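You operate a simulated robot arm through the tools that you are given. There is no shell and no other tool. Be economical: measure what you need, move in short steps, check, and stop when the job is done.

You run a simulated robot arm. Do the job below in one go: nothing can be reset, and whatever is moved stays where it is left.

## Task
Fetch the blue handled mould and set it on the cream bench top. Then put the little grey cup on the white bench top away on the navy bench top. Then open the chiller door. The order counts. Set down upright: little grey cup.

The check looks at the end state, three seconds after you hand in, the way a careful person would. Anything else that was tipped, shoved, dropped, spilled or broken makes it a failure.

## Robot
A 5-joint arm with a two-finger parallel gripper on a trunk, on a base that drives. Base frame: it is fixed to the floor where the robot stands at the start and does not move with it; the origin is under the middle of the robot, x ahead of it, y to its left, z up; the surface under the hand at the start is at about z = 80. Units: cm, degrees, N and s.
It reaches about 113.4 cm from its shoulder. Its first joint turns from -149.0 to 149.0 degrees. Places, roughly: blue handled mould (18x10x7 cm) [70, 0, 80]; chiller door [380, 280, 100]; cream bench top [310, -10, 70]; little grey cup [250, 325, 100]; navy bench top [520, -140, 80]. Payload 1.57 kg.
Tool frame: the origin (TCP) lies between the finger pads and is the grasp point; the fingertips stand 3 cm ahead of it; z points along the fingers, y is the line along which they close. Largest opening 11 cm; finger width 2.4, thickness 1.2; the body of the gripper, 4.8 by 11.2 cm, starts 7.8 cm behind the TCP.
Orientation is told as [roll, pitch, yaw] about the base's x, y, z axes, in that order, counted from this pose: with the fingers straight down and closing along the base's y, the tool's x points along the base's -x, its y along +y and its z along -z.

## Interface
- The arm moves only by the tool drive_tool. Its argument "commands" is text: rows parted by semicolons, each of 7 numbers parted by spaces: the turn, a rotation vector about the tool's x, y, z in degrees, then the shift along the tool's x, y, z in cm, then the closure, from 0 (fully open) to 1 (shut). In form: ax ay az tx ty tz claw; .... A call has 1 to 8 rows; each row shifts and turns the commanded pose from where the row before left it, along the tool's axes as they then stand. Rows are played at 5 a second. More than 5 cm and 8.6 degrees between two rows, or a gripper value outside its range, and nothing of the call is played. Where a pose cannot be reached the arm comes as near as it can. A force on the tool above 40 N (or 10 N above the force at the start of the call, whichever is more), or a blocked arm, ends the call early, and 0.2 s more pass. Each finger travels about 15.3 cm/s and halts on what it meets, pressing with about 23 N; the grip force reading is that of the motor and also rises with nothing between the fingers. The clock runs only during rows and for 0.2 s after the last one: add rows that do not move to give the fingers time. The reply holds the time, the measured pose of the TCP, the force on the tool along the base axes, the opening and the grip force, in the units named above and with some noise, with the torque about the TCP (base axes, N m) and any sound that the robot's microphone picked up, and new pictures: "pictures" is both (left out), scene, wrist or none.
- Cameras (640 x 400 px; columns grow to the right, rows downward): "scene" is now at [2.44, 15.03, 176.79]; the picture's right is [-0.13, -0.99, 0.00], its down [-0.78, 0.11, -0.62] and it looks along [0.61, -0.08, -0.79] (base axes); focal length 261 px, centre (320, 200). "wrist" rides on the gripper at [7, 1.6, -14.1] in the tool frame; the picture's right is [-0.23, 0.97, 0.00], its down [-0.86, -0.20, -0.48] and it looks along [-0.47, -0.11, 0.88] (tool axes); focal length 222 px, centre (320, 200). There is no depth. A picture from a camera that has moved, and an enlarged one, comes with that camera's place and axes in the base frame and with its lens. The place of the scene camera against the robot may be out by one fixed shift of up to 1.2 cm in any direction.
- slide_trunk(by): slides the trunk up (or, below 0, down) by that many cm; the arm and the scene camera ride with it, the base frame stays. It gives what a move gives, with no picture.
- drive_base(legs): drives the robot by 1 to 6 legs, each [ahead, turn to the left] in cm and degrees, along the robot's own axes; the way and the turn of a leg run together, so that a leg with both is an arc; at most 150 cm and 180 degrees a leg. The arm and the cameras ride along, it lands a little off, and it stops where it bumps. It gives what a move gives, and a new picture of the scene camera.
- head_to(pan, tilt): turns the head with the scene camera to pan (to the left, within 155 degrees either way) and tilt (down, from -29 to 69), counted from straight ahead of the robot. It gives what a move gives, and a new picture of the scene camera.
- close_up(camera, box): a new picture of the part [left, top, right, bottom] of that camera's present view, enlarged. It takes no simulated time.
- sign_off(): hands the job in; it is judged then, once.

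Work in short steps. Places have to be worked out from the pictures, the camera data and where the tool is seen: move nearer, look again, correct. Check each grasp and each placing, and mend what went wrong. You have 165 turns and 260 pictures in all, those below and enlarged ones among them. Open the gripper and draw the arm clear of the work before you hand the job in, unless the task says otherwise; then end with one line.

The tools are called after "Emit:" by a JSON object that holds its "api" and its "payload". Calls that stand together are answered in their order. drive_tool: Moves the arm, as the interface text tells. Its arguments: {"type":"object","properties":{"commands":{"type":"string"},"pictures":{"type":"string","enum":["both","scene","wrist","none"]}},"required":["commands"]} The other tools are called the same way: slide_trunk (by) slides the trunk up or down; drive_base (legs) drives the base; head_to (pan, tilt) turns the head that bears the scene camera; close_up (camera, box) takes an enlarged picture of a part of a camera's view; sign_off () hands the job in.

At the start:

```text
time: 0.0
position: [65.03, -21.44, 106.47]
orientation: [0.0, 0.0, -0.7]
wrist_force: [1.2, -0.1, 0.0]
ft_torque: [-0.02, -0.02, 0.0]
gripper_width: 11.02
grip_force: 0.1
trunk travel left (down, up): [-79.8, 17.2]
robot x, y, heading: [-0.04, -1.51, -0.2]
head pan, tilt: [-7.8, 51.8]
```

scene: 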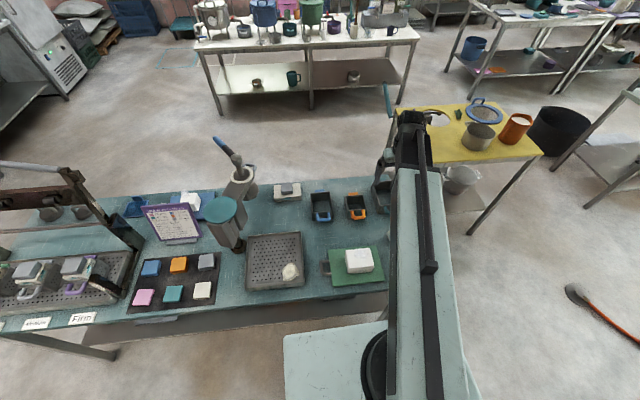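
wrist: 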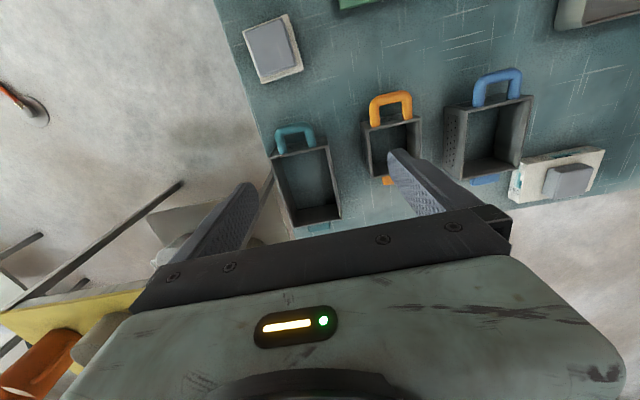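

The pictures show three box moulds with teal, orange and blue handles under the hand. I enlarge the wrist and scene views to study the blue one.

Emit:
{"api": "close_up", "payload": {"camera": "wrist", "box": [400, 40, 620, 220]}}

Emit:
{"api": "close_up", "payload": {"camera": "scene", "box": [260, 160, 400, 250]}}

```text
2.22 times, centred on (510, 130) of wrist
camera zoom: at [58.07, -19.98, 120.6], right [0.24, 0.97, 0.0], down [0.85, -0.21, 0.48], along [0.46, -0.11, -0.88], focal length 494 px, centre (-102, 356)
```

zoom: 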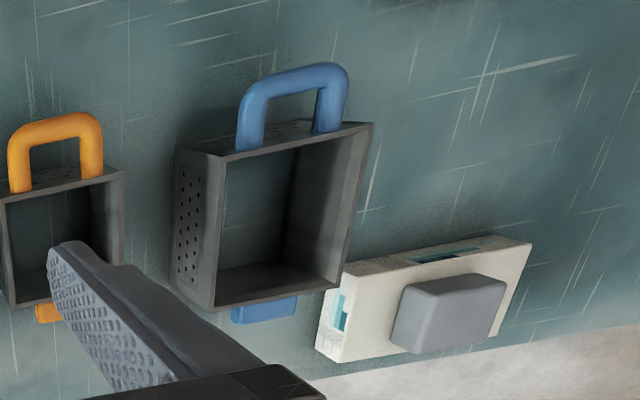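

```text
4.44 times, centred on (330, 205) of scene
camera zoom: at [2.44, 15.03, 176.79], right [-0.13, -0.99, 0.0], down [-0.78, 0.11, -0.62], along [0.61, -0.08, -0.79], focal length 1160 px, centre (276, 178)
```

zoom: 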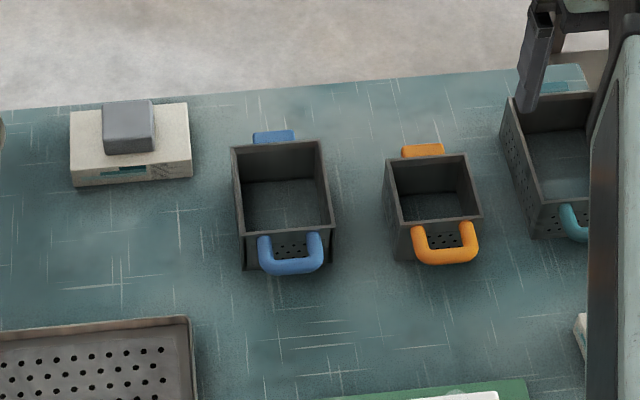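

The box rim seems to span x≈67–78, y≈0.8–10, with its rim at z≈84–85 and the handle pointing towards the robot. I move above it at this height with the fingers straddling its width along y.

Emit:
{"api": "drive_tool", "payload": {"commands": "0 0 0 -1.3 4.5 0 0;0 0 0 -1.3 4.5 0 0;0 0 0 -1.3 4.5 0 0;0 0 0 -1.3 4.5 0 0;0 0 0 -1.3 4.5 0 0;0 0 0 -1 4.4 0 0;0 0 0 0 0 0 0"}}

```text
time: 1.6
position: [73.09, 5.49, 106.44]
orientation: [0.0, 0.1, -0.7]
wrist_force: [0.7, 0.1, -0.1]
ft_torque: [-0.02, 0.04, 0.01]
gripper_width: 11.02
grip_force: 0.1
trunk travel left (down, up): [-79.8, 17.2]
robot x, y, heading: [-0.0, -1.64, 0.0]
head pan, tilt: [-7.8, 51.8]
camera scene: at [2.44, 15.06, 176.79], right [-0.13, -0.99, 0.0], down [-0.78, 0.11, -0.62], along [0.61, -0.08, -0.79], focal length 261 px, centre (320, 200)
camera wrist: at [66.11, 7.06, 120.6], right [0.24, 0.97, 0.0], down [0.85, -0.21, 0.48], along [0.46, -0.12, -0.88], focal length 222 px, centre (320, 200)
```

scene: 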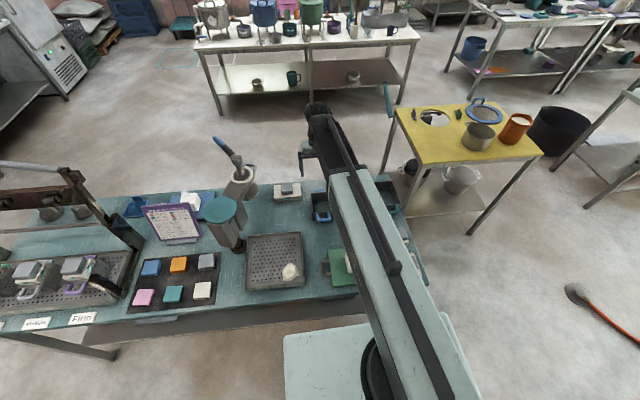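
wrist: 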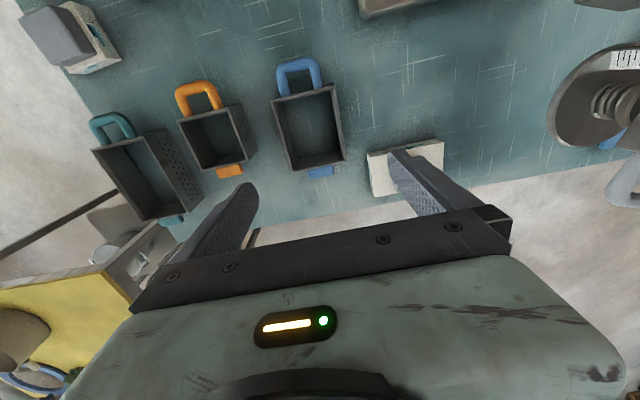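

Comparing both wrist views, the rim is at z≈86, centre about (72.5, 4.0), width about 8.7 and yaw about -2°. I shift there, lower to z≈93 and check.

Emit:
{"api": "drive_tool", "payload": {"commands": "0 0 1 0.5 -1.5 3 0;0 0 0 0 0 4 0;0 0 0 0 0 4 0;0 0 0 0 0 2.5 0;0 0 0 0 0 0 0", "pictures": "wrist"}}

Emit:
{"api": "close_up", "payload": {"camera": "wrist", "box": [200, 20, 460, 220]}}

```text
time: 2.8
position: [72.37, 3.94, 106.52]
orientation: [0.0, 0.0, -1.7]
wrist_force: [-1.2, 0.2, -0.3]
ft_torque: [-0.01, 0.02, 0.0]
gripper_width: 11.0
grip_force: 0.1
out of reach, approached as far as the arm can: row 1, 2, 3, 4
trunk travel left (down, up): [-79.8, 17.2]
robot x, y, heading: [-0.31, -1.59, -0.2]
head pan, tilt: [-7.8, 51.8]
camera wrist: at [65.56, 5.55, 120.6], right [0.26, 0.97, 0.0], down [0.85, -0.23, 0.48], along [0.46, -0.12, -0.88], focal length 222 px, centre (320, 200)
```

wrist: 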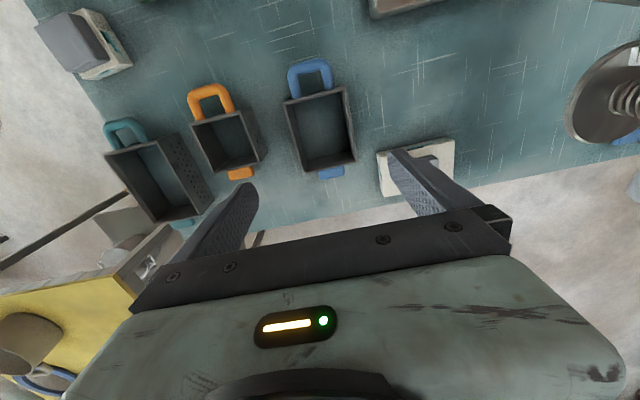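

```text
2.00 times, centred on (330, 120) of wrist
camera zoom: at [65.56, 5.55, 120.6], right [0.26, 0.97, 0.0], down [0.85, -0.23, 0.48], along [0.46, -0.12, -0.88], focal length 444 px, centre (300, 360)
```

zoom: 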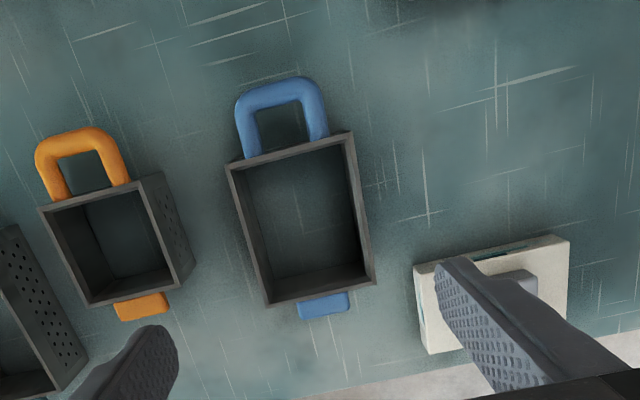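

The arm cannot go lower itself, so I use the trunk. Rim centre is now about (72.6, 4.2), and I lower 12.5 cm.

Emit:
{"api": "slide_trunk", "payload": {"by": -12.5}}

Emit:
{"api": "drive_tool", "payload": {"commands": "0 0 0.5 0 0.25 0 0;0 0 0 0 0 0 0", "pictures": "wrist"}}

Emit:
{"api": "close_up", "payload": {"camera": "wrist", "box": [200, 20, 460, 220]}}

```text
time: 4.3
position: [72.49, 3.91, 94.06]
orientation: [0.1, 0.0, -1.8]
wrist_force: [0.0, 0.1, 0.3]
ft_torque: [0.02, 0.0, 0.0]
gripper_width: 11.02
grip_force: 0.0
trunk travel left (down, up): [-67.3, 29.7]
robot x, y, heading: [-0.05, -1.62, -0.1]
head pan, tilt: [-7.8, 51.8]
```

```text
time: 4.9
position: [72.51, 4.15, 93.96]
orientation: [0.1, 0.0, -2.2]
wrist_force: [0.3, -0.4, -0.1]
ft_torque: [-0.01, 0.03, 0.01]
gripper_width: 10.98
grip_force: 0.1
trunk travel left (down, up): [-67.3, 29.7]
robot x, y, heading: [-0.17, -1.49, 0.1]
head pan, tilt: [-7.8, 51.8]
camera wrist: at [65.6, 5.86, 108.1], right [0.27, 0.96, 0.0], down [0.85, -0.23, 0.48], along [0.46, -0.13, -0.88], focal length 222 px, centre (320, 200)
```

wrist: 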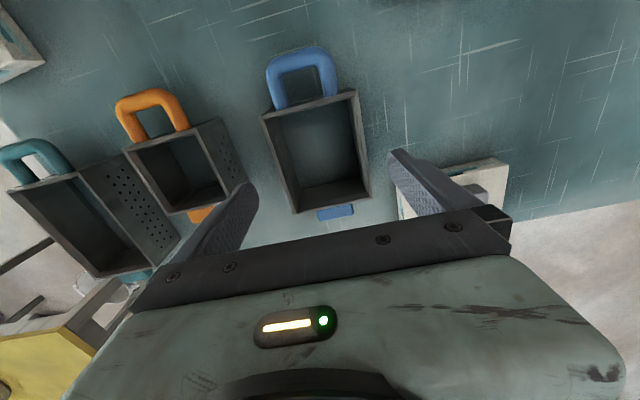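

```text
2.00 times, centred on (330, 120) of wrist
camera zoom: at [65.6, 5.86, 108.1], right [0.27, 0.96, 0.0], down [0.85, -0.23, 0.48], along [0.46, -0.13, -0.88], focal length 444 px, centre (300, 360)
```

zoom: 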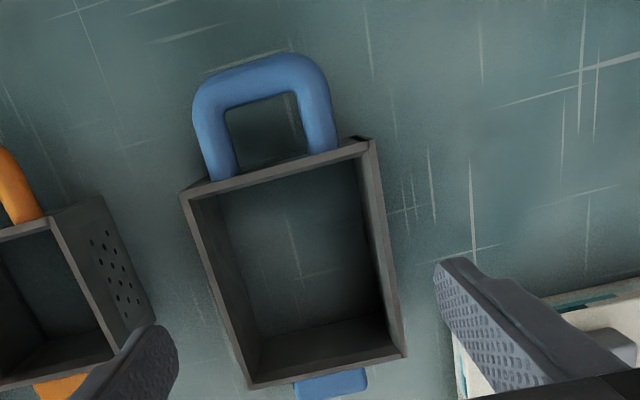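

Centre reads (72.7, 4.0), so I nudge -0.2 in y and slide down to z≈84.

Emit:
{"api": "drive_tool", "payload": {"commands": "0 0 0 -0.2 -0.2 0 0;0 0 0 0 0 0 0", "pictures": "none"}}

Emit:
{"api": "slide_trunk", "payload": {"by": -7}}

Emit:
{"api": "close_up", "payload": {"camera": "wrist", "box": [200, 20, 520, 270]}}

```text
time: 5.5
position: [72.75, 3.92, 93.96]
orientation: [0.0, 0.0, -2.1]
wrist_force: [-0.2, -0.5, -0.8]
ft_torque: [0.04, -0.02, 0.0]
gripper_width: 11.0
grip_force: 0.1
trunk travel left (down, up): [-67.3, 29.7]
robot x, y, heading: [0.19, -1.87, -0.2]
head pan, tilt: [-7.8, 51.8]
```

```text
time: 6.6
position: [72.67, 3.98, 86.93]
orientation: [-0.1, 0.0, -2.2]
wrist_force: [-1.1, -0.7, -0.1]
ft_torque: [0.02, -0.01, 0.0]
gripper_width: 10.97
grip_force: 0.0
trunk travel left (down, up): [-60.3, 36.7]
robot x, y, heading: [0.1, -1.74, 0.2]
head pan, tilt: [-7.8, 51.8]
```

```text
1.60 times, centred on (360, 145) of wrist
camera zoom: at [65.8, 5.63, 101.11], right [0.26, 0.96, 0.0], down [0.85, -0.23, 0.48], along [0.46, -0.13, -0.88], focal length 355 px, centre (256, 288)
```

zoom: 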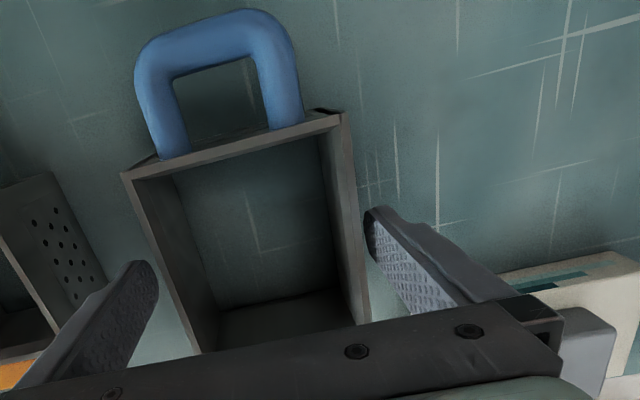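

The fingers straddle the box with clearance on both sides. I go down the last 3 cm and close.

Emit:
{"api": "slide_trunk", "payload": {"by": -3}}

Emit:
{"api": "drive_tool", "payload": {"commands": "0 0 0 0 0 0 0.15;0 0 0 0 0 0 0.3;0 0 0 0 0 0 0.5;0 0 0 0 0 0 0.5", "pictures": "wrist"}}

```text
time: 7.4
position: [72.59, 3.93, 83.98]
orientation: [0.0, -0.1, -2.3]
wrist_force: [-0.7, -0.1, -0.1]
ft_torque: [0.01, -0.01, -0.05]
gripper_width: 11.02
grip_force: 0.1
trunk travel left (down, up): [-57.3, 39.7]
robot x, y, heading: [0.05, -1.47, -0.1]
head pan, tilt: [-7.8, 51.8]
```

```text
time: 8.4
position: [72.71, 3.85, 83.97]
orientation: [0.0, 0.1, -2.2]
wrist_force: [1.1, 1.0, 2.5]
ft_torque: [0.19, -0.05, 0.02]
gripper_width: 9.25
grip_force: 22.6
trunk travel left (down, up): [-57.3, 39.7]
robot x, y, heading: [-0.13, -1.39, 0.1]
head pan, tilt: [-7.8, 51.8]
camera wrist: at [65.79, 5.64, 98.11], right [0.27, 0.96, 0.0], down [0.85, -0.23, 0.48], along [0.46, -0.13, -0.88], focal length 222 px, centre (320, 200)
```

wrist: 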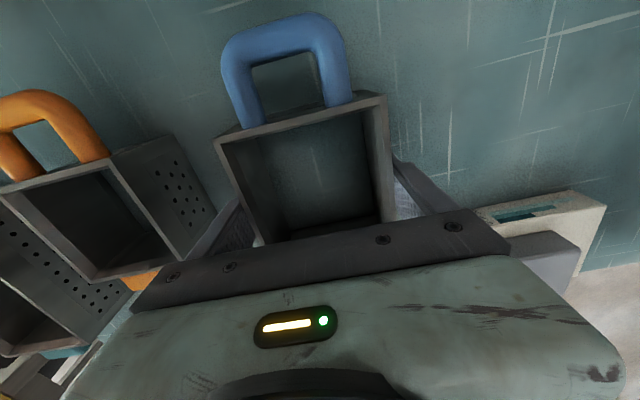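

Gripped at 9.25 cm. I raise the trunk 30 cm and look.

Emit:
{"api": "slide_trunk", "payload": {"by": 5}}

Emit:
{"api": "slide_trunk", "payload": {"by": 25}}

Emit:
{"api": "drive_tool", "payload": {"commands": "0 0 0 0 0 0 0.5"}}

```text
time: 9.3
position: [72.71, 3.97, 88.93]
orientation: [0.0, -0.1, -2.3]
wrist_force: [1.0, -0.4, -2.1]
ft_torque: [-0.03, -0.03, -0.02]
gripper_width: 9.29
grip_force: 22.9
trunk travel left (down, up): [-62.3, 34.7]
robot x, y, heading: [0.02, -1.84, 0.1]
head pan, tilt: [-7.8, 51.8]
```

```text
time: 11.9
position: [72.59, 3.97, 113.92]
orientation: [0.0, 0.0, -2.2]
wrist_force: [-0.1, -0.2, -2.8]
ft_torque: [0.01, -0.03, -0.03]
gripper_width: 9.29
grip_force: 22.7
trunk travel left (down, up): [-87.3, 9.7]
robot x, y, heading: [0.04, -1.67, -0.3]
head pan, tilt: [-7.8, 51.8]
```

```text
time: 12.3
position: [72.68, 3.93, 113.93]
orientation: [-0.1, 0.1, -2.2]
wrist_force: [-0.3, 0.1, -1.7]
ft_torque: [0.03, -0.01, 0.0]
gripper_width: 9.28
grip_force: 23.0
trunk travel left (down, up): [-87.3, 9.7]
robot x, y, heading: [0.2, -1.89, 0.1]
head pan, tilt: [-7.8, 51.8]
camera scene: at [2.47, 15.04, 184.29], right [-0.13, -0.99, 0.0], down [-0.78, 0.11, -0.62], along [0.61, -0.08, -0.79], focal length 261 px, centre (320, 200)
camera wrist: at [65.82, 5.63, 128.09], right [0.26, 0.96, 0.0], down [0.85, -0.23, 0.48], along [0.46, -0.13, -0.88], focal length 222 px, centre (320, 200)
```

scene: 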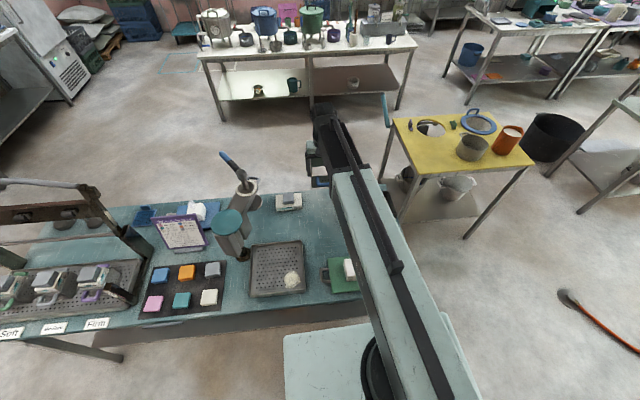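
wrist: 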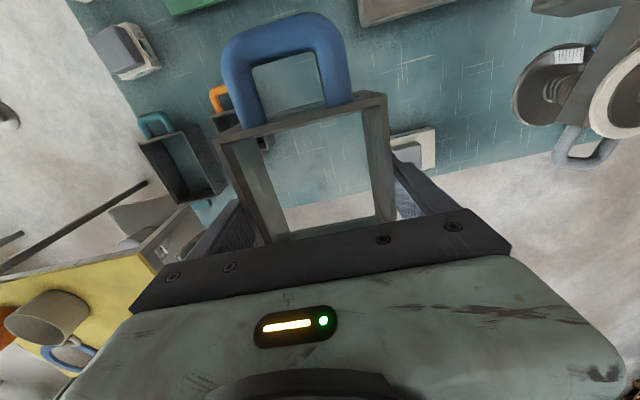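

The mould is held clear. Now I look around for the benches with the head raised.

Emit:
{"api": "head_to", "payload": {"pan": 0, "tilt": 22}}

Emit:
{"api": "head_to", "payload": {"pan": 50, "tilt": 22}}

Emit:
{"api": "head_to", "payload": {"pan": -50, "tilt": 22}}

```text
time: 13.2
position: [72.68, 3.94, 114.01]
orientation: [0.0, 0.1, -2.2]
wrist_force: [-0.4, 0.9, -2.5]
ft_torque: [0.02, -0.03, -0.01]
gripper_width: 9.29
grip_force: 22.6
trunk travel left (down, up): [-87.3, 9.7]
robot x, y, heading: [0.16, -1.61, -0.1]
head pan, tilt: [0.0, 22.0]
camera scene: at [4.29, 16.05, 188.76], right [0.0, -1.0, 0.0], down [-0.38, 0.0, -0.93], along [0.93, 0.0, -0.38], focal length 261 px, centre (320, 200)
```

scene: 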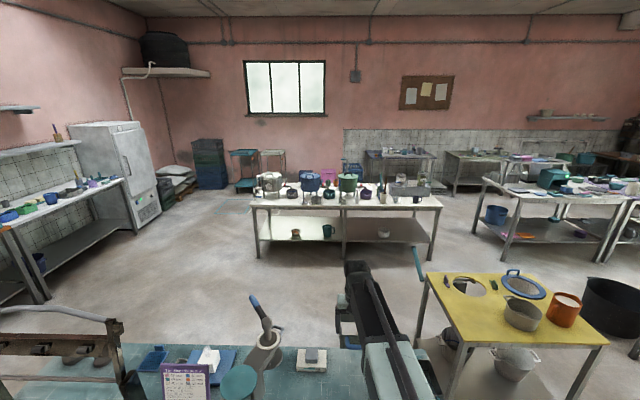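

```text
time: 14.4
position: [72.72, 3.95, 113.99]
orientation: [0.0, -0.1, -2.2]
wrist_force: [0.7, 0.3, -2.3]
ft_torque: [0.0, -0.04, 0.01]
gripper_width: 9.25
grip_force: 23.1
trunk travel left (down, up): [-87.3, 9.7]
robot x, y, heading: [0.28, -1.79, 0.3]
head pan, tilt: [50.0, 22.0]
camera scene: at [0.98, 23.16, 188.77], right [0.77, -0.64, 0.0], down [-0.24, -0.29, -0.93], along [0.6, 0.71, -0.37], focal length 261 px, centre (320, 200)
```

scene: 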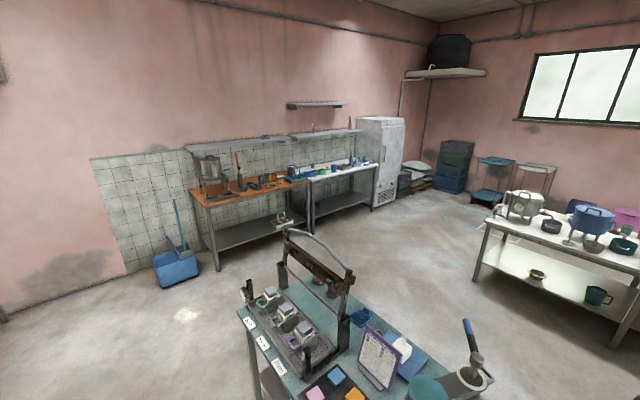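

```text
time: 16.2
position: [72.69, 3.87, 113.93]
orientation: [0.0, 0.1, -2.2]
wrist_force: [-0.5, 0.2, -2.5]
ft_torque: [0.03, -0.02, -0.01]
gripper_width: 9.29
grip_force: 23.3
trunk travel left (down, up): [-87.3, 9.7]
robot x, y, heading: [0.01, -1.51, 0.1]
head pan, tilt: [-50.0, 22.0]
camera scene: at [0.99, 8.95, 188.77], right [-0.77, -0.64, 0.0], down [-0.24, 0.29, -0.93], along [0.6, -0.71, -0.37], focal length 261 px, centre (320, 200)
```

scene: 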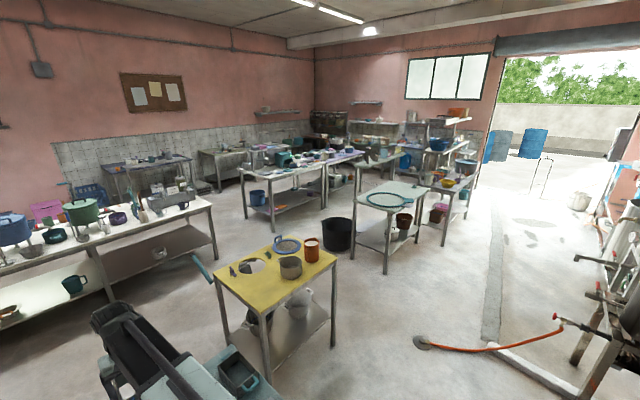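

The cream bench is the one with pots straight ahead (x≈283–330). I will go round the left end of the teal table, so first I check the floor behind and left of me.

Emit:
{"api": "head_to", "payload": {"pan": 150, "tilt": 35}}

Emit:
{"api": "head_to", "payload": {"pan": 80, "tilt": 35}}

```text
time: 19.1
position: [72.71, 3.98, 113.98]
orientation: [0.0, 0.0, -2.1]
wrist_force: [-0.3, 0.6, -2.1]
ft_torque: [0.02, 0.01, 0.01]
gripper_width: 9.28
grip_force: 23.4
trunk travel left (down, up): [-87.3, 9.7]
robot x, y, heading: [0.07, -1.61, -0.1]
head pan, tilt: [150.0, 35.0]
camera scene: at [-12.62, 20.45, 186.71], right [0.5, 0.87, 0.0], down [0.5, -0.29, -0.82], along [-0.71, 0.41, -0.57], focal length 261 px, centre (320, 200)
```

scene: 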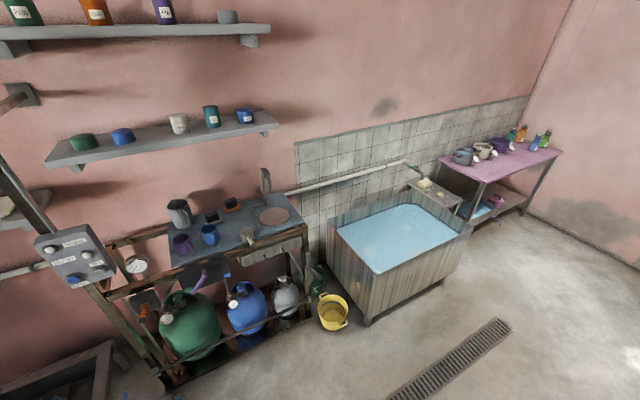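

```text
time: 20.5
position: [72.78, 3.85, 113.99]
orientation: [0.0, 0.0, -2.3]
wrist_force: [-0.1, 0.6, -2.4]
ft_torque: [-0.01, -0.03, 0.0]
gripper_width: 9.27
grip_force: 23.3
trunk travel left (down, up): [-87.3, 9.7]
robot x, y, heading: [0.09, -1.62, -0.2]
head pan, tilt: [80.0, 35.0]
camera scene: at [-3.47, 24.72, 186.71], right [0.99, -0.17, 0.0], down [-0.1, -0.56, -0.82], along [0.14, 0.81, -0.57], focal length 261 px, centre (320, 200)
```

scene: 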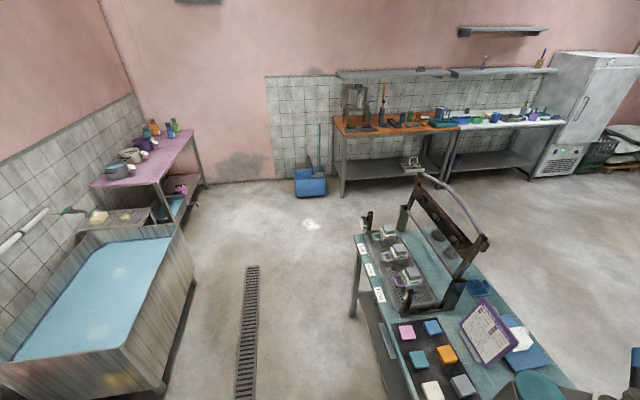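

Behind is a tank face at x≈-88 (y 100–194) and the teal table's left end is at y≈133, so a lane at x≈-40 is clear. I back off, turn left and drive 140.

Emit:
{"api": "drive_base", "payload": {"legs": [[-40, 0], [0, 90], [145, 0]]}}

```text
time: 33.7
position: [-51.58, 216.24, 114.04]
orientation: [0.0, 0.0, 89.3]
wrist_force: [-0.7, -0.7, -1.7]
ft_torque: [-0.02, -0.01, -0.03]
gripper_width: 9.25
grip_force: 22.7
trunk travel left (down, up): [-87.3, 9.7]
robot x, y, heading: [-43.77, 143.57, 91.3]
head pan, tilt: [80.0, 35.0]
camera scene: at [-69.75, 140.78, 186.71], right [0.15, 0.99, 0.0], down [0.57, -0.08, -0.82], along [-0.81, 0.12, -0.57], focal length 261 px, centre (320, 200)
```

scene: 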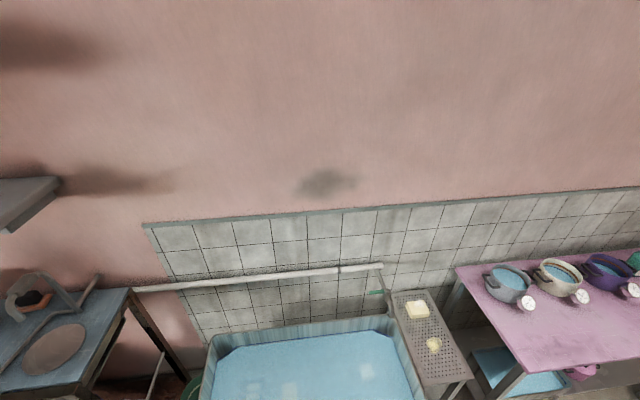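

I now turn to heading 40 and go diagonally past the table corner, then along y≈208.

Emit:
{"api": "head_to", "payload": {"pan": 0, "tilt": 25}}

Emit:
{"api": "drive_base", "payload": {"legs": [[0, -51], [100, 0], [0, -40]]}}

```text
time: 35.2
position: [-51.61, 216.17, 113.96]
orientation: [0.0, 0.0, 89.3]
wrist_force: [0.8, -0.4, -2.5]
ft_torque: [-0.01, 0.0, 0.01]
gripper_width: 9.27
grip_force: 22.3
trunk travel left (down, up): [-87.3, 9.7]
robot x, y, heading: [-43.37, 143.97, 91.4]
head pan, tilt: [0.0, 25.0]
camera scene: at [-61.29, 148.68, 188.28], right [1.0, 0.03, 0.0], down [0.01, -0.42, -0.91], along [-0.03, 0.91, -0.42], focal length 261 px, centre (320, 200)
```

scene: 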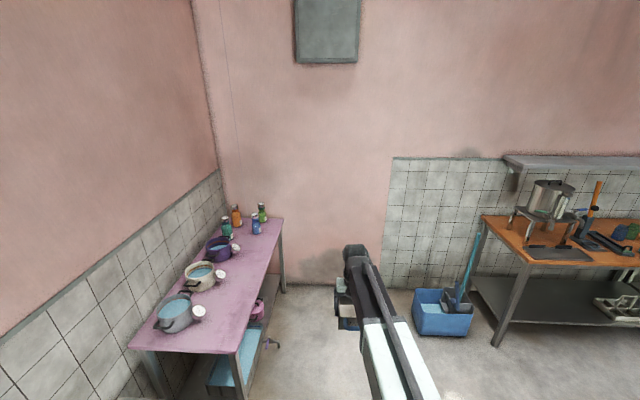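

```text
time: 37.7
position: [4.49, 197.93, 114.01]
orientation: [-0.2, 0.0, 42.0]
wrist_force: [-1.4, 0.6, -1.5]
ft_torque: [-0.01, -0.07, 0.0]
gripper_width: 9.28
grip_force: 23.0
trunk travel left (down, up): [-87.3, 9.7]
robot x, y, heading: [-43.07, 143.01, 51.4]
head pan, tilt: [0.0, 25.0]
stopped in leg 1: the robot was blocked; the commanded pose is now the measured one
camera scene: at [-54.3, 157.89, 188.28], right [0.78, -0.62, 0.0], down [-0.26, -0.33, -0.91], along [0.56, 0.71, -0.42], focal length 261 px, centre (320, 200)
```

scene: 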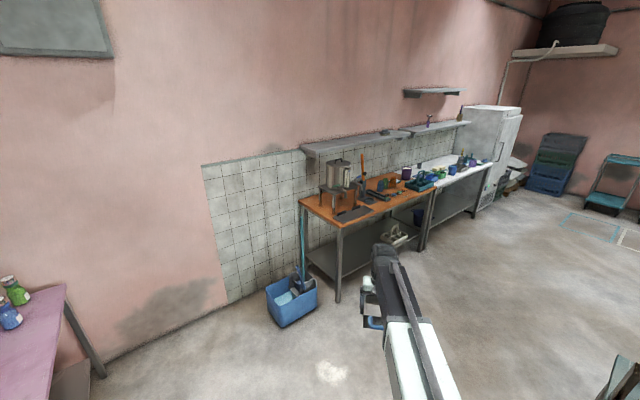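

The base's rear-left corner met the tank while turning. Driving forward on the present heading takes me away from it.

Emit:
{"api": "drive_base", "payload": {"legs": [[35, 0]]}}

Emit:
{"api": "head_to", "payload": {"pan": 120, "tilt": 45}}

```text
time: 39.9
position: [25.82, 225.42, 113.98]
orientation: [-0.1, 0.0, 42.3]
wrist_force: [-0.1, 0.9, -2.3]
ft_torque: [-0.01, 0.01, 0.0]
gripper_width: 9.26
grip_force: 22.3
trunk travel left (down, up): [-87.3, 9.7]
robot x, y, heading: [-21.44, 170.25, 52.0]
head pan, tilt: [0.0, 25.0]
camera scene: at [-32.68, 184.93, 188.28], right [0.79, -0.61, 0.0], down [-0.26, -0.33, -0.91], along [0.56, 0.71, -0.42], focal length 261 px, centre (320, 200)
```

scene: 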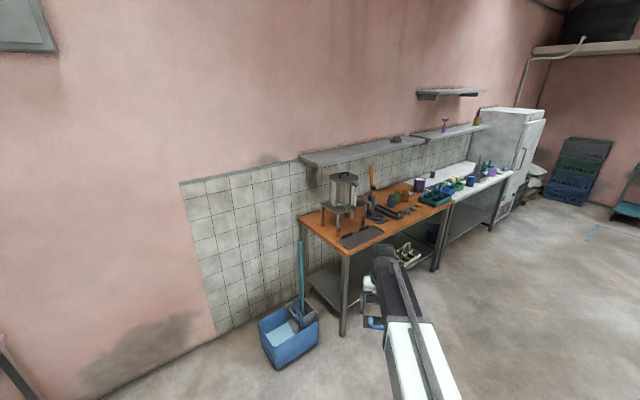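

```text
time: 41.9
position: [25.67, 225.53, 113.9]
orientation: [0.0, 0.0, 42.3]
wrist_force: [0.2, 0.6, -1.7]
ft_torque: [0.0, -0.03, -0.02]
gripper_width: 9.28
grip_force: 23.0
trunk travel left (down, up): [-87.3, 9.7]
robot x, y, heading: [-21.36, 170.04, 52.2]
head pan, tilt: [120.0, 45.0]
camera scene: at [-46.44, 178.74, 185.23], right [0.14, 0.99, 0.0], down [0.7, -0.1, -0.71], along [-0.7, 0.1, -0.71], focal length 261 px, centre (320, 200)
```

scene: 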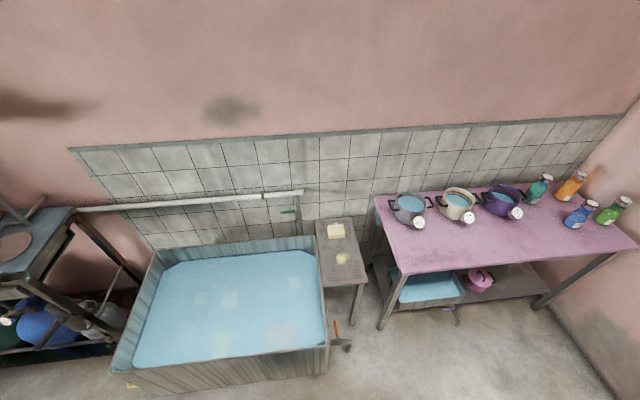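

No harm done at the tank. I turn to heading 30, go 80 forward, then to heading 0 and on to x≈175.

Emit:
{"api": "head_to", "payload": {"pan": 0, "tilt": 30}}

Emit:
{"api": "drive_base", "payload": {"legs": [[0, -22], [80, 0], [0, -30], [125, 0], [0, -30]]}}

```text
time: 43.9
position: [25.77, 225.33, 113.84]
orientation: [-0.2, 0.1, 42.3]
wrist_force: [-0.3, -0.1, -2.2]
ft_torque: [0.02, -0.02, 0.0]
gripper_width: 9.27
grip_force: 22.9
trunk travel left (down, up): [-87.3, 9.7]
robot x, y, heading: [-21.49, 169.88, 52.1]
head pan, tilt: [0.0, 30.0]
camera scene: at [-32.83, 184.76, 187.49], right [0.79, -0.61, 0.0], down [-0.31, -0.39, -0.87], along [0.53, 0.68, -0.5], focal length 261 px, centre (320, 200)
```

scene: 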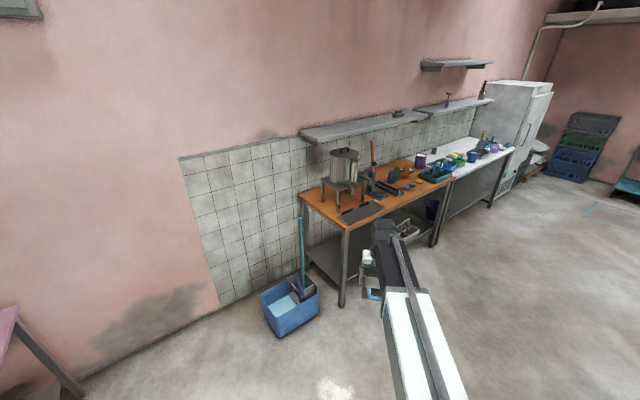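

```text
time: 58.2
position: [234.98, 174.81, 113.93]
orientation: [-0.2, 0.0, -38.2]
wrist_force: [0.6, 1.1, -2.4]
ft_torque: [-0.05, 0.0, -0.01]
gripper_width: 9.3
grip_force: 22.9
trunk travel left (down, up): [-87.3, 9.7]
robot x, y, heading: [173.12, 214.09, -27.8]
head pan, tilt: [0.0, 30.0]
camera scene: at [184.77, 227.47, 187.49], right [-0.47, -0.88, 0.0], down [-0.44, 0.23, -0.87], along [0.76, -0.41, -0.5], focal length 261 px, centre (320, 200)
```

scene: 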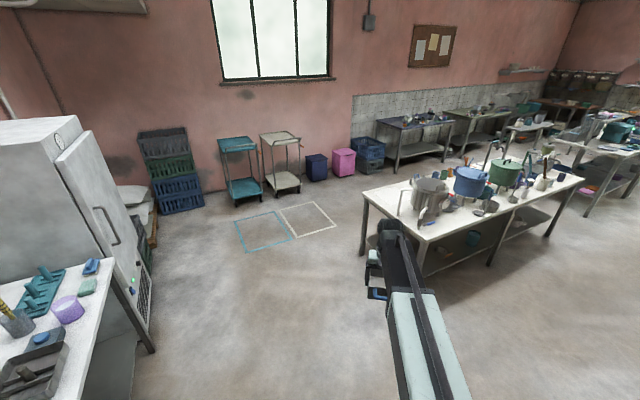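

The cream bench's left end (y≈90, x 275–350) is visible. I enlarge it to find free room.

Emit:
{"api": "close_up", "payload": {"camera": "scene", "box": [350, 140, 600, 290]}}

```text
2.56 times, centred on (475, 215) of scene
camera zoom: at [184.77, 227.47, 187.49], right [-0.47, -0.88, 0.0], down [-0.44, 0.23, -0.87], along [0.76, -0.41, -0.5], focal length 668 px, centre (-77, 162)
```

zoom: 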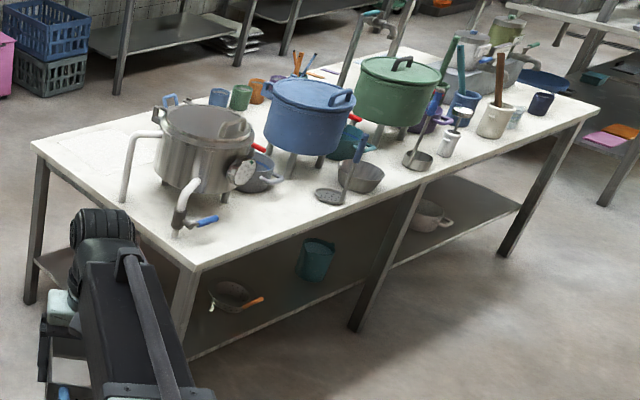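

There is a free patch at the far-left corner of the cream bench, about x 330–350, y 60–90. I drive to about (338, 178) and face the bench's left end.

Emit:
{"api": "drive_base", "payload": {"legs": [[0, 15], [150, 0], [18, 0], [0, -77]]}}

Emit:
{"api": "head_to", "payload": {"pan": 10, "tilt": 45}}

```text
time: 71.0
position: [334.79, 102.09, 113.95]
orientation: [-0.1, -0.1, -99.2]
wrist_force: [1.2, 0.2, -3.4]
ft_torque: [0.02, -0.01, 0.04]
gripper_width: 9.26
grip_force: 23.2
trunk travel left (down, up): [-87.3, 9.7]
robot x, y, heading: [341.8, 175.23, -88.7]
head pan, tilt: [0.0, 30.0]
camera scene: at [358.63, 171.55, 187.5], right [-1.0, -0.03, 0.0], down [-0.01, 0.5, -0.87], along [0.02, -0.87, -0.5], focal length 261 px, centre (320, 200)
```

scene: 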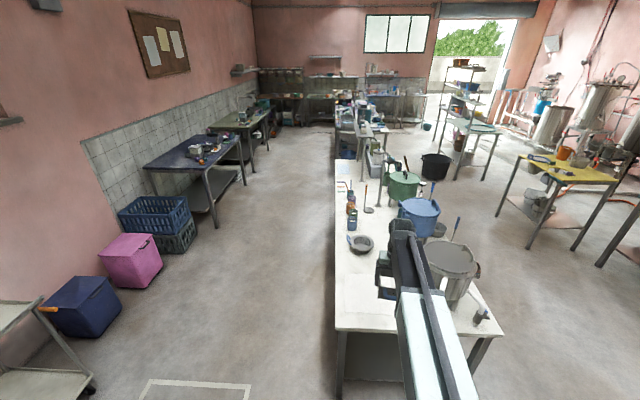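

```text
time: 71.8
position: [334.84, 102.03, 113.93]
orientation: [0.0, -0.1, -99.4]
wrist_force: [-0.6, -0.1, -2.2]
ft_torque: [-0.01, -0.04, -0.03]
gripper_width: 9.29
grip_force: 22.3
trunk travel left (down, up): [-87.3, 9.7]
robot x, y, heading: [342.3, 174.8, -88.2]
head pan, tilt: [10.0, 45.0]
camera scene: at [360.07, 172.67, 185.23], right [-0.98, -0.2, 0.0], down [-0.14, 0.69, -0.71], along [0.14, -0.69, -0.71], focal length 261 px, centre (320, 200)
```

scene: 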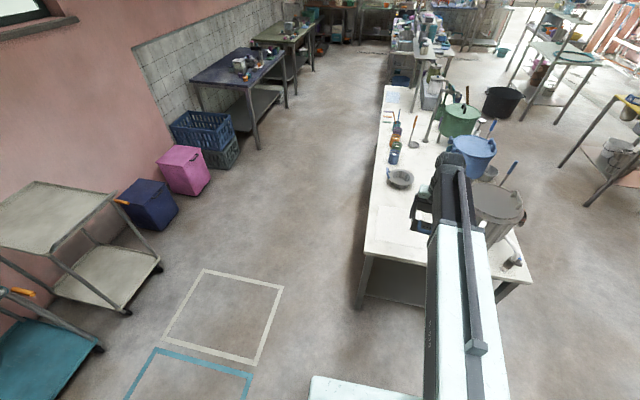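

The corner patch is free around (338, 75). I drive forward 26, then square the mould and shift it slightly.

Emit:
{"api": "drive_base", "payload": {"legs": [[26, 0]]}}

Emit:
{"api": "drive_tool", "payload": {"commands": "0 0 -5 0 1.5 0 0.5;0 0 -4 0 1.5 0 0.5;0 0 0 0 0 0 0.5"}}

```text
time: 73.7
position: [335.42, 75.68, 113.91]
orientation: [-0.1, 0.0, -99.4]
wrist_force: [0.7, -0.5, -1.1]
ft_torque: [0.05, -0.02, 0.02]
gripper_width: 9.27
grip_force: 22.8
trunk travel left (down, up): [-87.3, 9.7]
robot x, y, heading: [343.1, 148.86, -88.3]
head pan, tilt: [10.0, 45.0]
camera scene: at [360.8, 146.22, 185.22], right [-0.98, -0.2, 0.0], down [-0.14, 0.69, -0.71], along [0.14, -0.69, -0.71], focal length 261 px, centre (320, 200)
```

scene: 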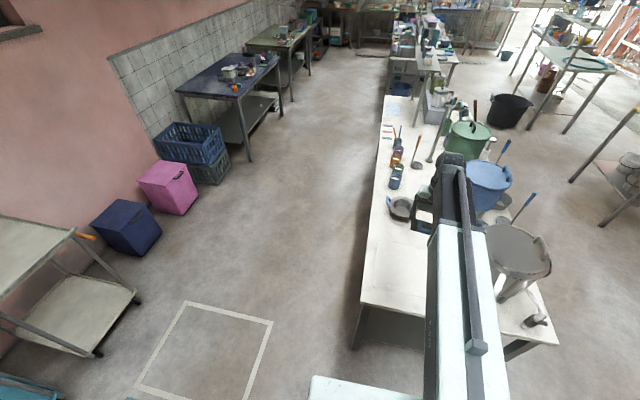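

```text
time: 74.5
position: [338.42, 75.43, 114.01]
orientation: [-0.1, 0.0, -90.3]
wrist_force: [-0.5, -0.1, -1.9]
ft_torque: [-0.01, -0.03, 0.03]
gripper_width: 9.28
grip_force: 23.1
trunk travel left (down, up): [-87.3, 9.7]
robot x, y, heading: [342.92, 148.64, -88.5]
head pan, tilt: [10.0, 45.0]
camera scene: at [360.79, 146.32, 185.23], right [-0.98, -0.2, 0.0], down [-0.14, 0.69, -0.71], along [0.14, -0.69, -0.71], focal length 261 px, centre (320, 200)
camera wrist: at [340.16, 82.19, 128.09], right [0.97, -0.23, 0.0], down [-0.2, -0.85, 0.48], along [-0.11, -0.46, -0.88], focal length 222 px, centre (320, 200)
```

scene: 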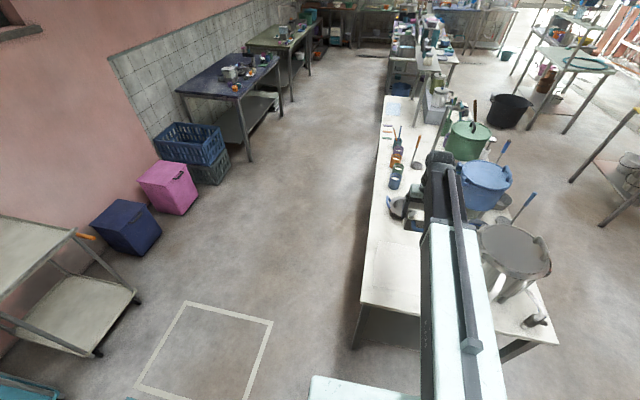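
wrist: 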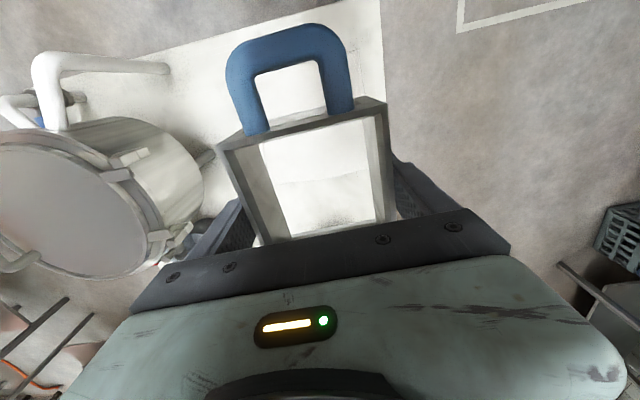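

The pot is to the image left with clearance; I shift 1.5 cm further from it, 1.5 cm inward, and lower 30 cm.

Emit:
{"api": "drive_tool", "payload": {"commands": "0 0 0 -1.5 1.5 0 0.5;0 0 0 0 0 0 0.5", "pictures": "none"}}

Emit:
{"api": "slide_trunk", "payload": {"by": -30}}

Emit:
{"api": "drive_tool", "payload": {"commands": "0 0 0 0 0 0 0.5"}}

```text
time: 75.1
position: [339.94, 73.86, 114.01]
orientation: [0.0, 0.1, -90.4]
wrist_force: [0.6, -0.1, -2.0]
ft_torque: [0.0, 0.0, 0.0]
gripper_width: 9.31
grip_force: 23.2
trunk travel left (down, up): [-87.3, 9.7]
robot x, y, heading: [343.02, 148.49, -88.4]
head pan, tilt: [10.0, 45.0]
```

```text
time: 78.1
position: [339.86, 73.89, 83.98]
orientation: [-0.1, 0.0, -90.4]
wrist_force: [-0.5, -1.0, -1.9]
ft_torque: [-0.04, -0.01, -0.02]
gripper_width: 9.26
grip_force: 23.2
trunk travel left (down, up): [-57.3, 39.7]
robot x, y, heading: [342.58, 148.78, -88.4]
head pan, tilt: [10.0, 45.0]
```

```text
time: 78.5
position: [339.94, 73.95, 83.93]
orientation: [-0.1, 0.0, -90.5]
wrist_force: [-0.2, -0.4, -3.5]
ft_torque: [-0.04, -0.01, 0.0]
gripper_width: 9.26
grip_force: 23.0
trunk travel left (down, up): [-57.3, 39.7]
robot x, y, heading: [342.88, 148.79, -88.4]
head pan, tilt: [10.0, 45.0]
camera scene: at [360.8, 146.32, 155.23], right [-0.98, -0.2, 0.0], down [-0.14, 0.69, -0.71], along [0.14, -0.69, -0.71], focal length 261 px, centre (320, 200)
camera wrist: at [341.61, 80.64, 98.09], right [0.97, -0.23, 0.0], down [-0.2, -0.85, 0.48], along [-0.11, -0.46, -0.88], focal length 222 px, centre (320, 200)
```

scene: 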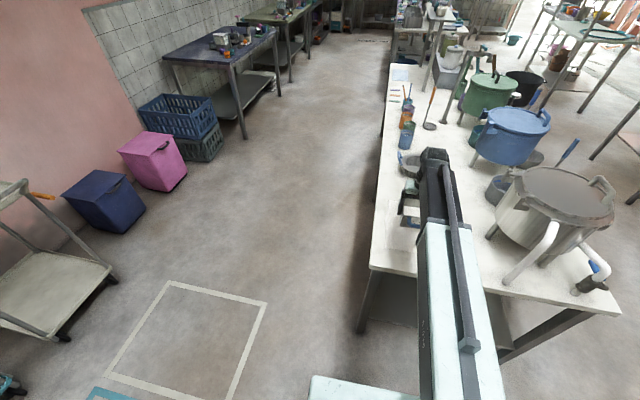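
wrist: 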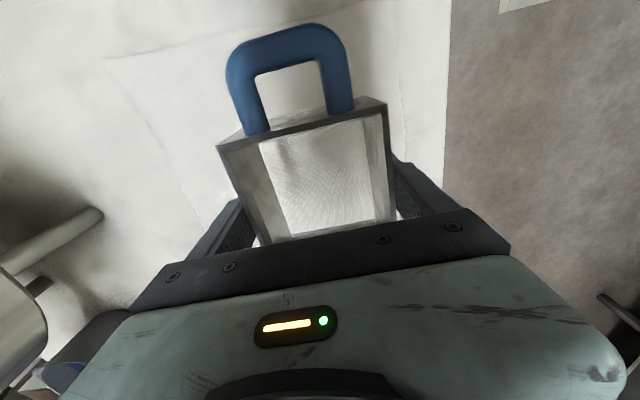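

Clear below. I lower in smaller steps watching the vertical force.

Emit:
{"api": "slide_trunk", "payload": {"by": -7}}

Emit:
{"api": "slide_trunk", "payload": {"by": -1.5}}

Emit:
{"api": "slide_trunk", "payload": {"by": -0.7}}

```text
time: 79.6
position: [339.99, 73.9, 77.07]
orientation: [-0.1, -0.1, -90.4]
wrist_force: [-2.7, -1.8, 19.9]
ft_torque: [-0.05, -0.95, -0.11]
gripper_width: 9.28
grip_force: 22.8
trunk travel left (down, up): [-50.3, 46.7]
robot x, y, heading: [342.69, 148.7, -88.2]
head pan, tilt: [10.0, 45.0]
```

```text
time: 79.9
position: [339.79, 73.98, 77.05]
orientation: [0.0, -0.2, -90.4]
wrist_force: [-2.2, -0.4, 30.8]
ft_torque: [0.07, -0.94, -0.05]
gripper_width: 9.3
grip_force: 22.9
trunk travel left (down, up): [-50.2, 46.8]
robot x, y, heading: [342.7, 148.64, -88.2]
head pan, tilt: [10.0, 45.0]
stopped: the force on the tool passed its limit at 59 N (the readings are from after the stop); the commanded pose is now the measured one
```

```text
time: 80.2
position: [339.88, 73.96, 77.04]
orientation: [0.0, -0.3, -90.5]
wrist_force: [-0.5, 0.6, 36.0]
ft_torque: [0.12, -0.77, -0.03]
gripper_width: 9.27
grip_force: 23.2
trunk travel left (down, up): [-50.2, 46.8]
robot x, y, heading: [342.75, 148.44, -88.6]
head pan, tilt: [10.0, 45.0]
stopped: the force on the tool passed its limit at 53 N (the readings are from after the stop); the commanded pose is now the measured one
```

It touched at TCP z≈77. I ease up slightly to relieve force and look.

Emit:
{"api": "slide_trunk", "payload": {"by": 0.2}}

Emit:
{"api": "drive_tool", "payload": {"commands": "0 0 0 0 0 0 0.5"}}

Emit:
{"api": "close_up", "payload": {"camera": "wrist", "box": [100, 0, 500, 250]}}

```text
time: 80.7
position: [339.93, 73.83, 77.16]
orientation: [-0.1, -0.3, -90.4]
wrist_force: [-0.8, 2.8, 9.4]
ft_torque: [0.1, -0.51, 0.08]
gripper_width: 9.29
grip_force: 22.4
trunk travel left (down, up): [-50.4, 46.6]
robot x, y, heading: [342.96, 149.07, -88.6]
head pan, tilt: [10.0, 45.0]
```

```text
time: 81.1
position: [339.86, 73.9, 77.25]
orientation: [0.0, -0.2, -90.4]
wrist_force: [0.3, 2.1, 7.9]
ft_torque: [0.09, -0.38, 0.07]
gripper_width: 9.28
grip_force: 23.4
trunk travel left (down, up): [-50.4, 46.6]
robot x, y, heading: [342.63, 148.81, -88.5]
head pan, tilt: [10.0, 45.0]
camera scene: at [360.8, 146.43, 148.31], right [-0.98, -0.2, 0.0], down [-0.14, 0.69, -0.71], along [0.14, -0.69, -0.71], focal length 261 px, centre (320, 200)
camera wrist: at [341.58, 80.64, 91.21], right [0.97, -0.23, 0.0], down [-0.21, -0.85, 0.48], along [-0.11, -0.47, -0.88], focal length 222 px, centre (320, 200)
```

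scene: 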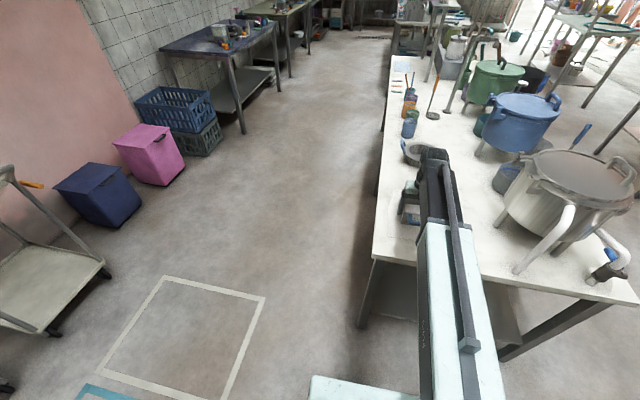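
wrist: 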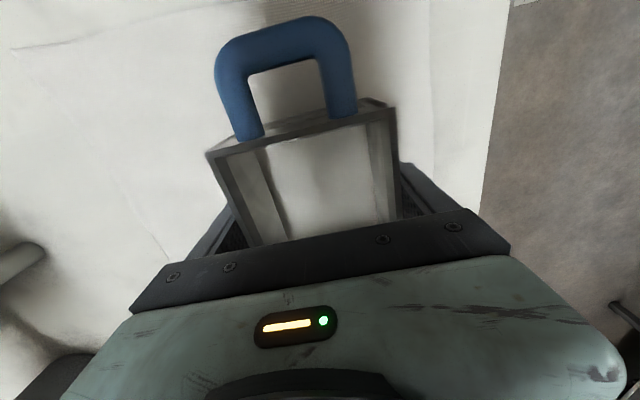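

```text
1.60 times, centred on (300, 125) of wrist
camera zoom: at [341.58, 80.64, 91.21], right [0.97, -0.23, 0.0], down [-0.21, -0.85, 0.48], along [-0.11, -0.47, -0.88], focal length 355 px, centre (352, 320)
```

zoom: 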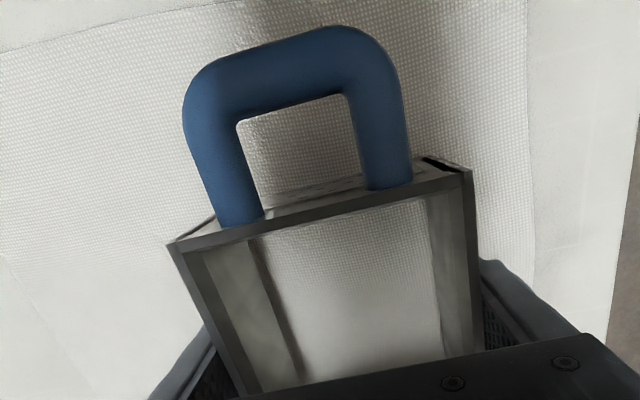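

The mould came down on a thin woven mat lying on the bench. I prefer the bare bench top, so I lift again and look for the mat's extent.

Emit:
{"api": "slide_trunk", "payload": {"by": 25}}

Emit:
{"api": "close_up", "payload": {"camera": "scene", "box": [340, 100, 560, 300]}}

Emit:
{"api": "close_up", "payload": {"camera": "wrist", "box": [0, 0, 640, 400]}}

```text
time: 83.7
position: [339.9, 73.8, 102.05]
orientation: [-0.1, 0.0, -90.4]
wrist_force: [0.2, 0.2, -1.8]
ft_torque: [-0.01, 0.0, -0.03]
gripper_width: 9.29
grip_force: 23.2
trunk travel left (down, up): [-75.4, 21.6]
robot x, y, heading: [342.76, 148.76, -88.6]
head pan, tilt: [10.0, 45.0]
```

```text
2.00 times, centred on (450, 200) of scene
camera zoom: at [360.8, 146.31, 173.32], right [-0.98, -0.2, 0.0], down [-0.14, 0.69, -0.71], along [0.14, -0.69, -0.71], focal length 522 px, centre (60, 200)
```

zoom: 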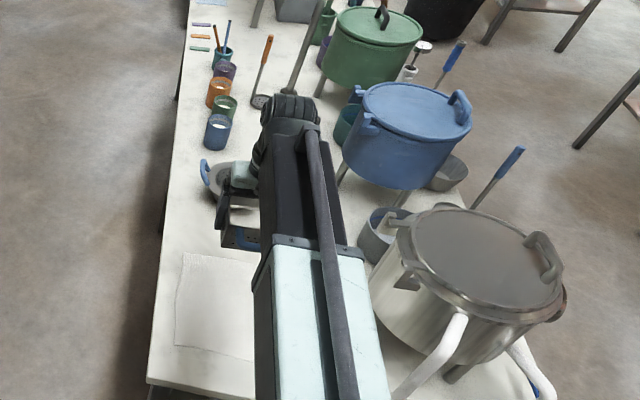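

```text
1.00 times, centred on (320, 200) of wrist (not enlarged: the box is as wide or as high as the picture)
camera zoom: at [341.58, 80.57, 116.16], right [0.97, -0.23, 0.0], down [-0.21, -0.85, 0.48], along [-0.11, -0.47, -0.88], focal length 222 px, centre (320, 200)
```

zoom: 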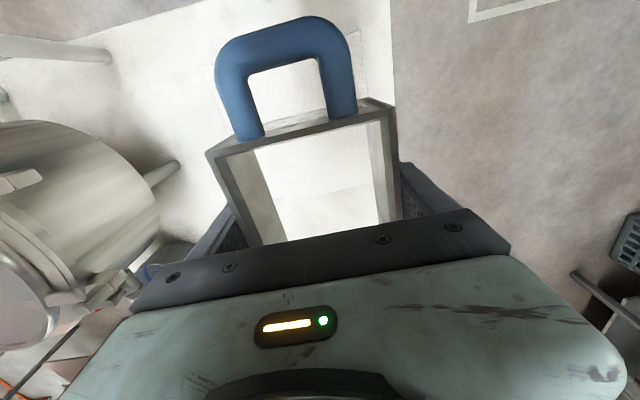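

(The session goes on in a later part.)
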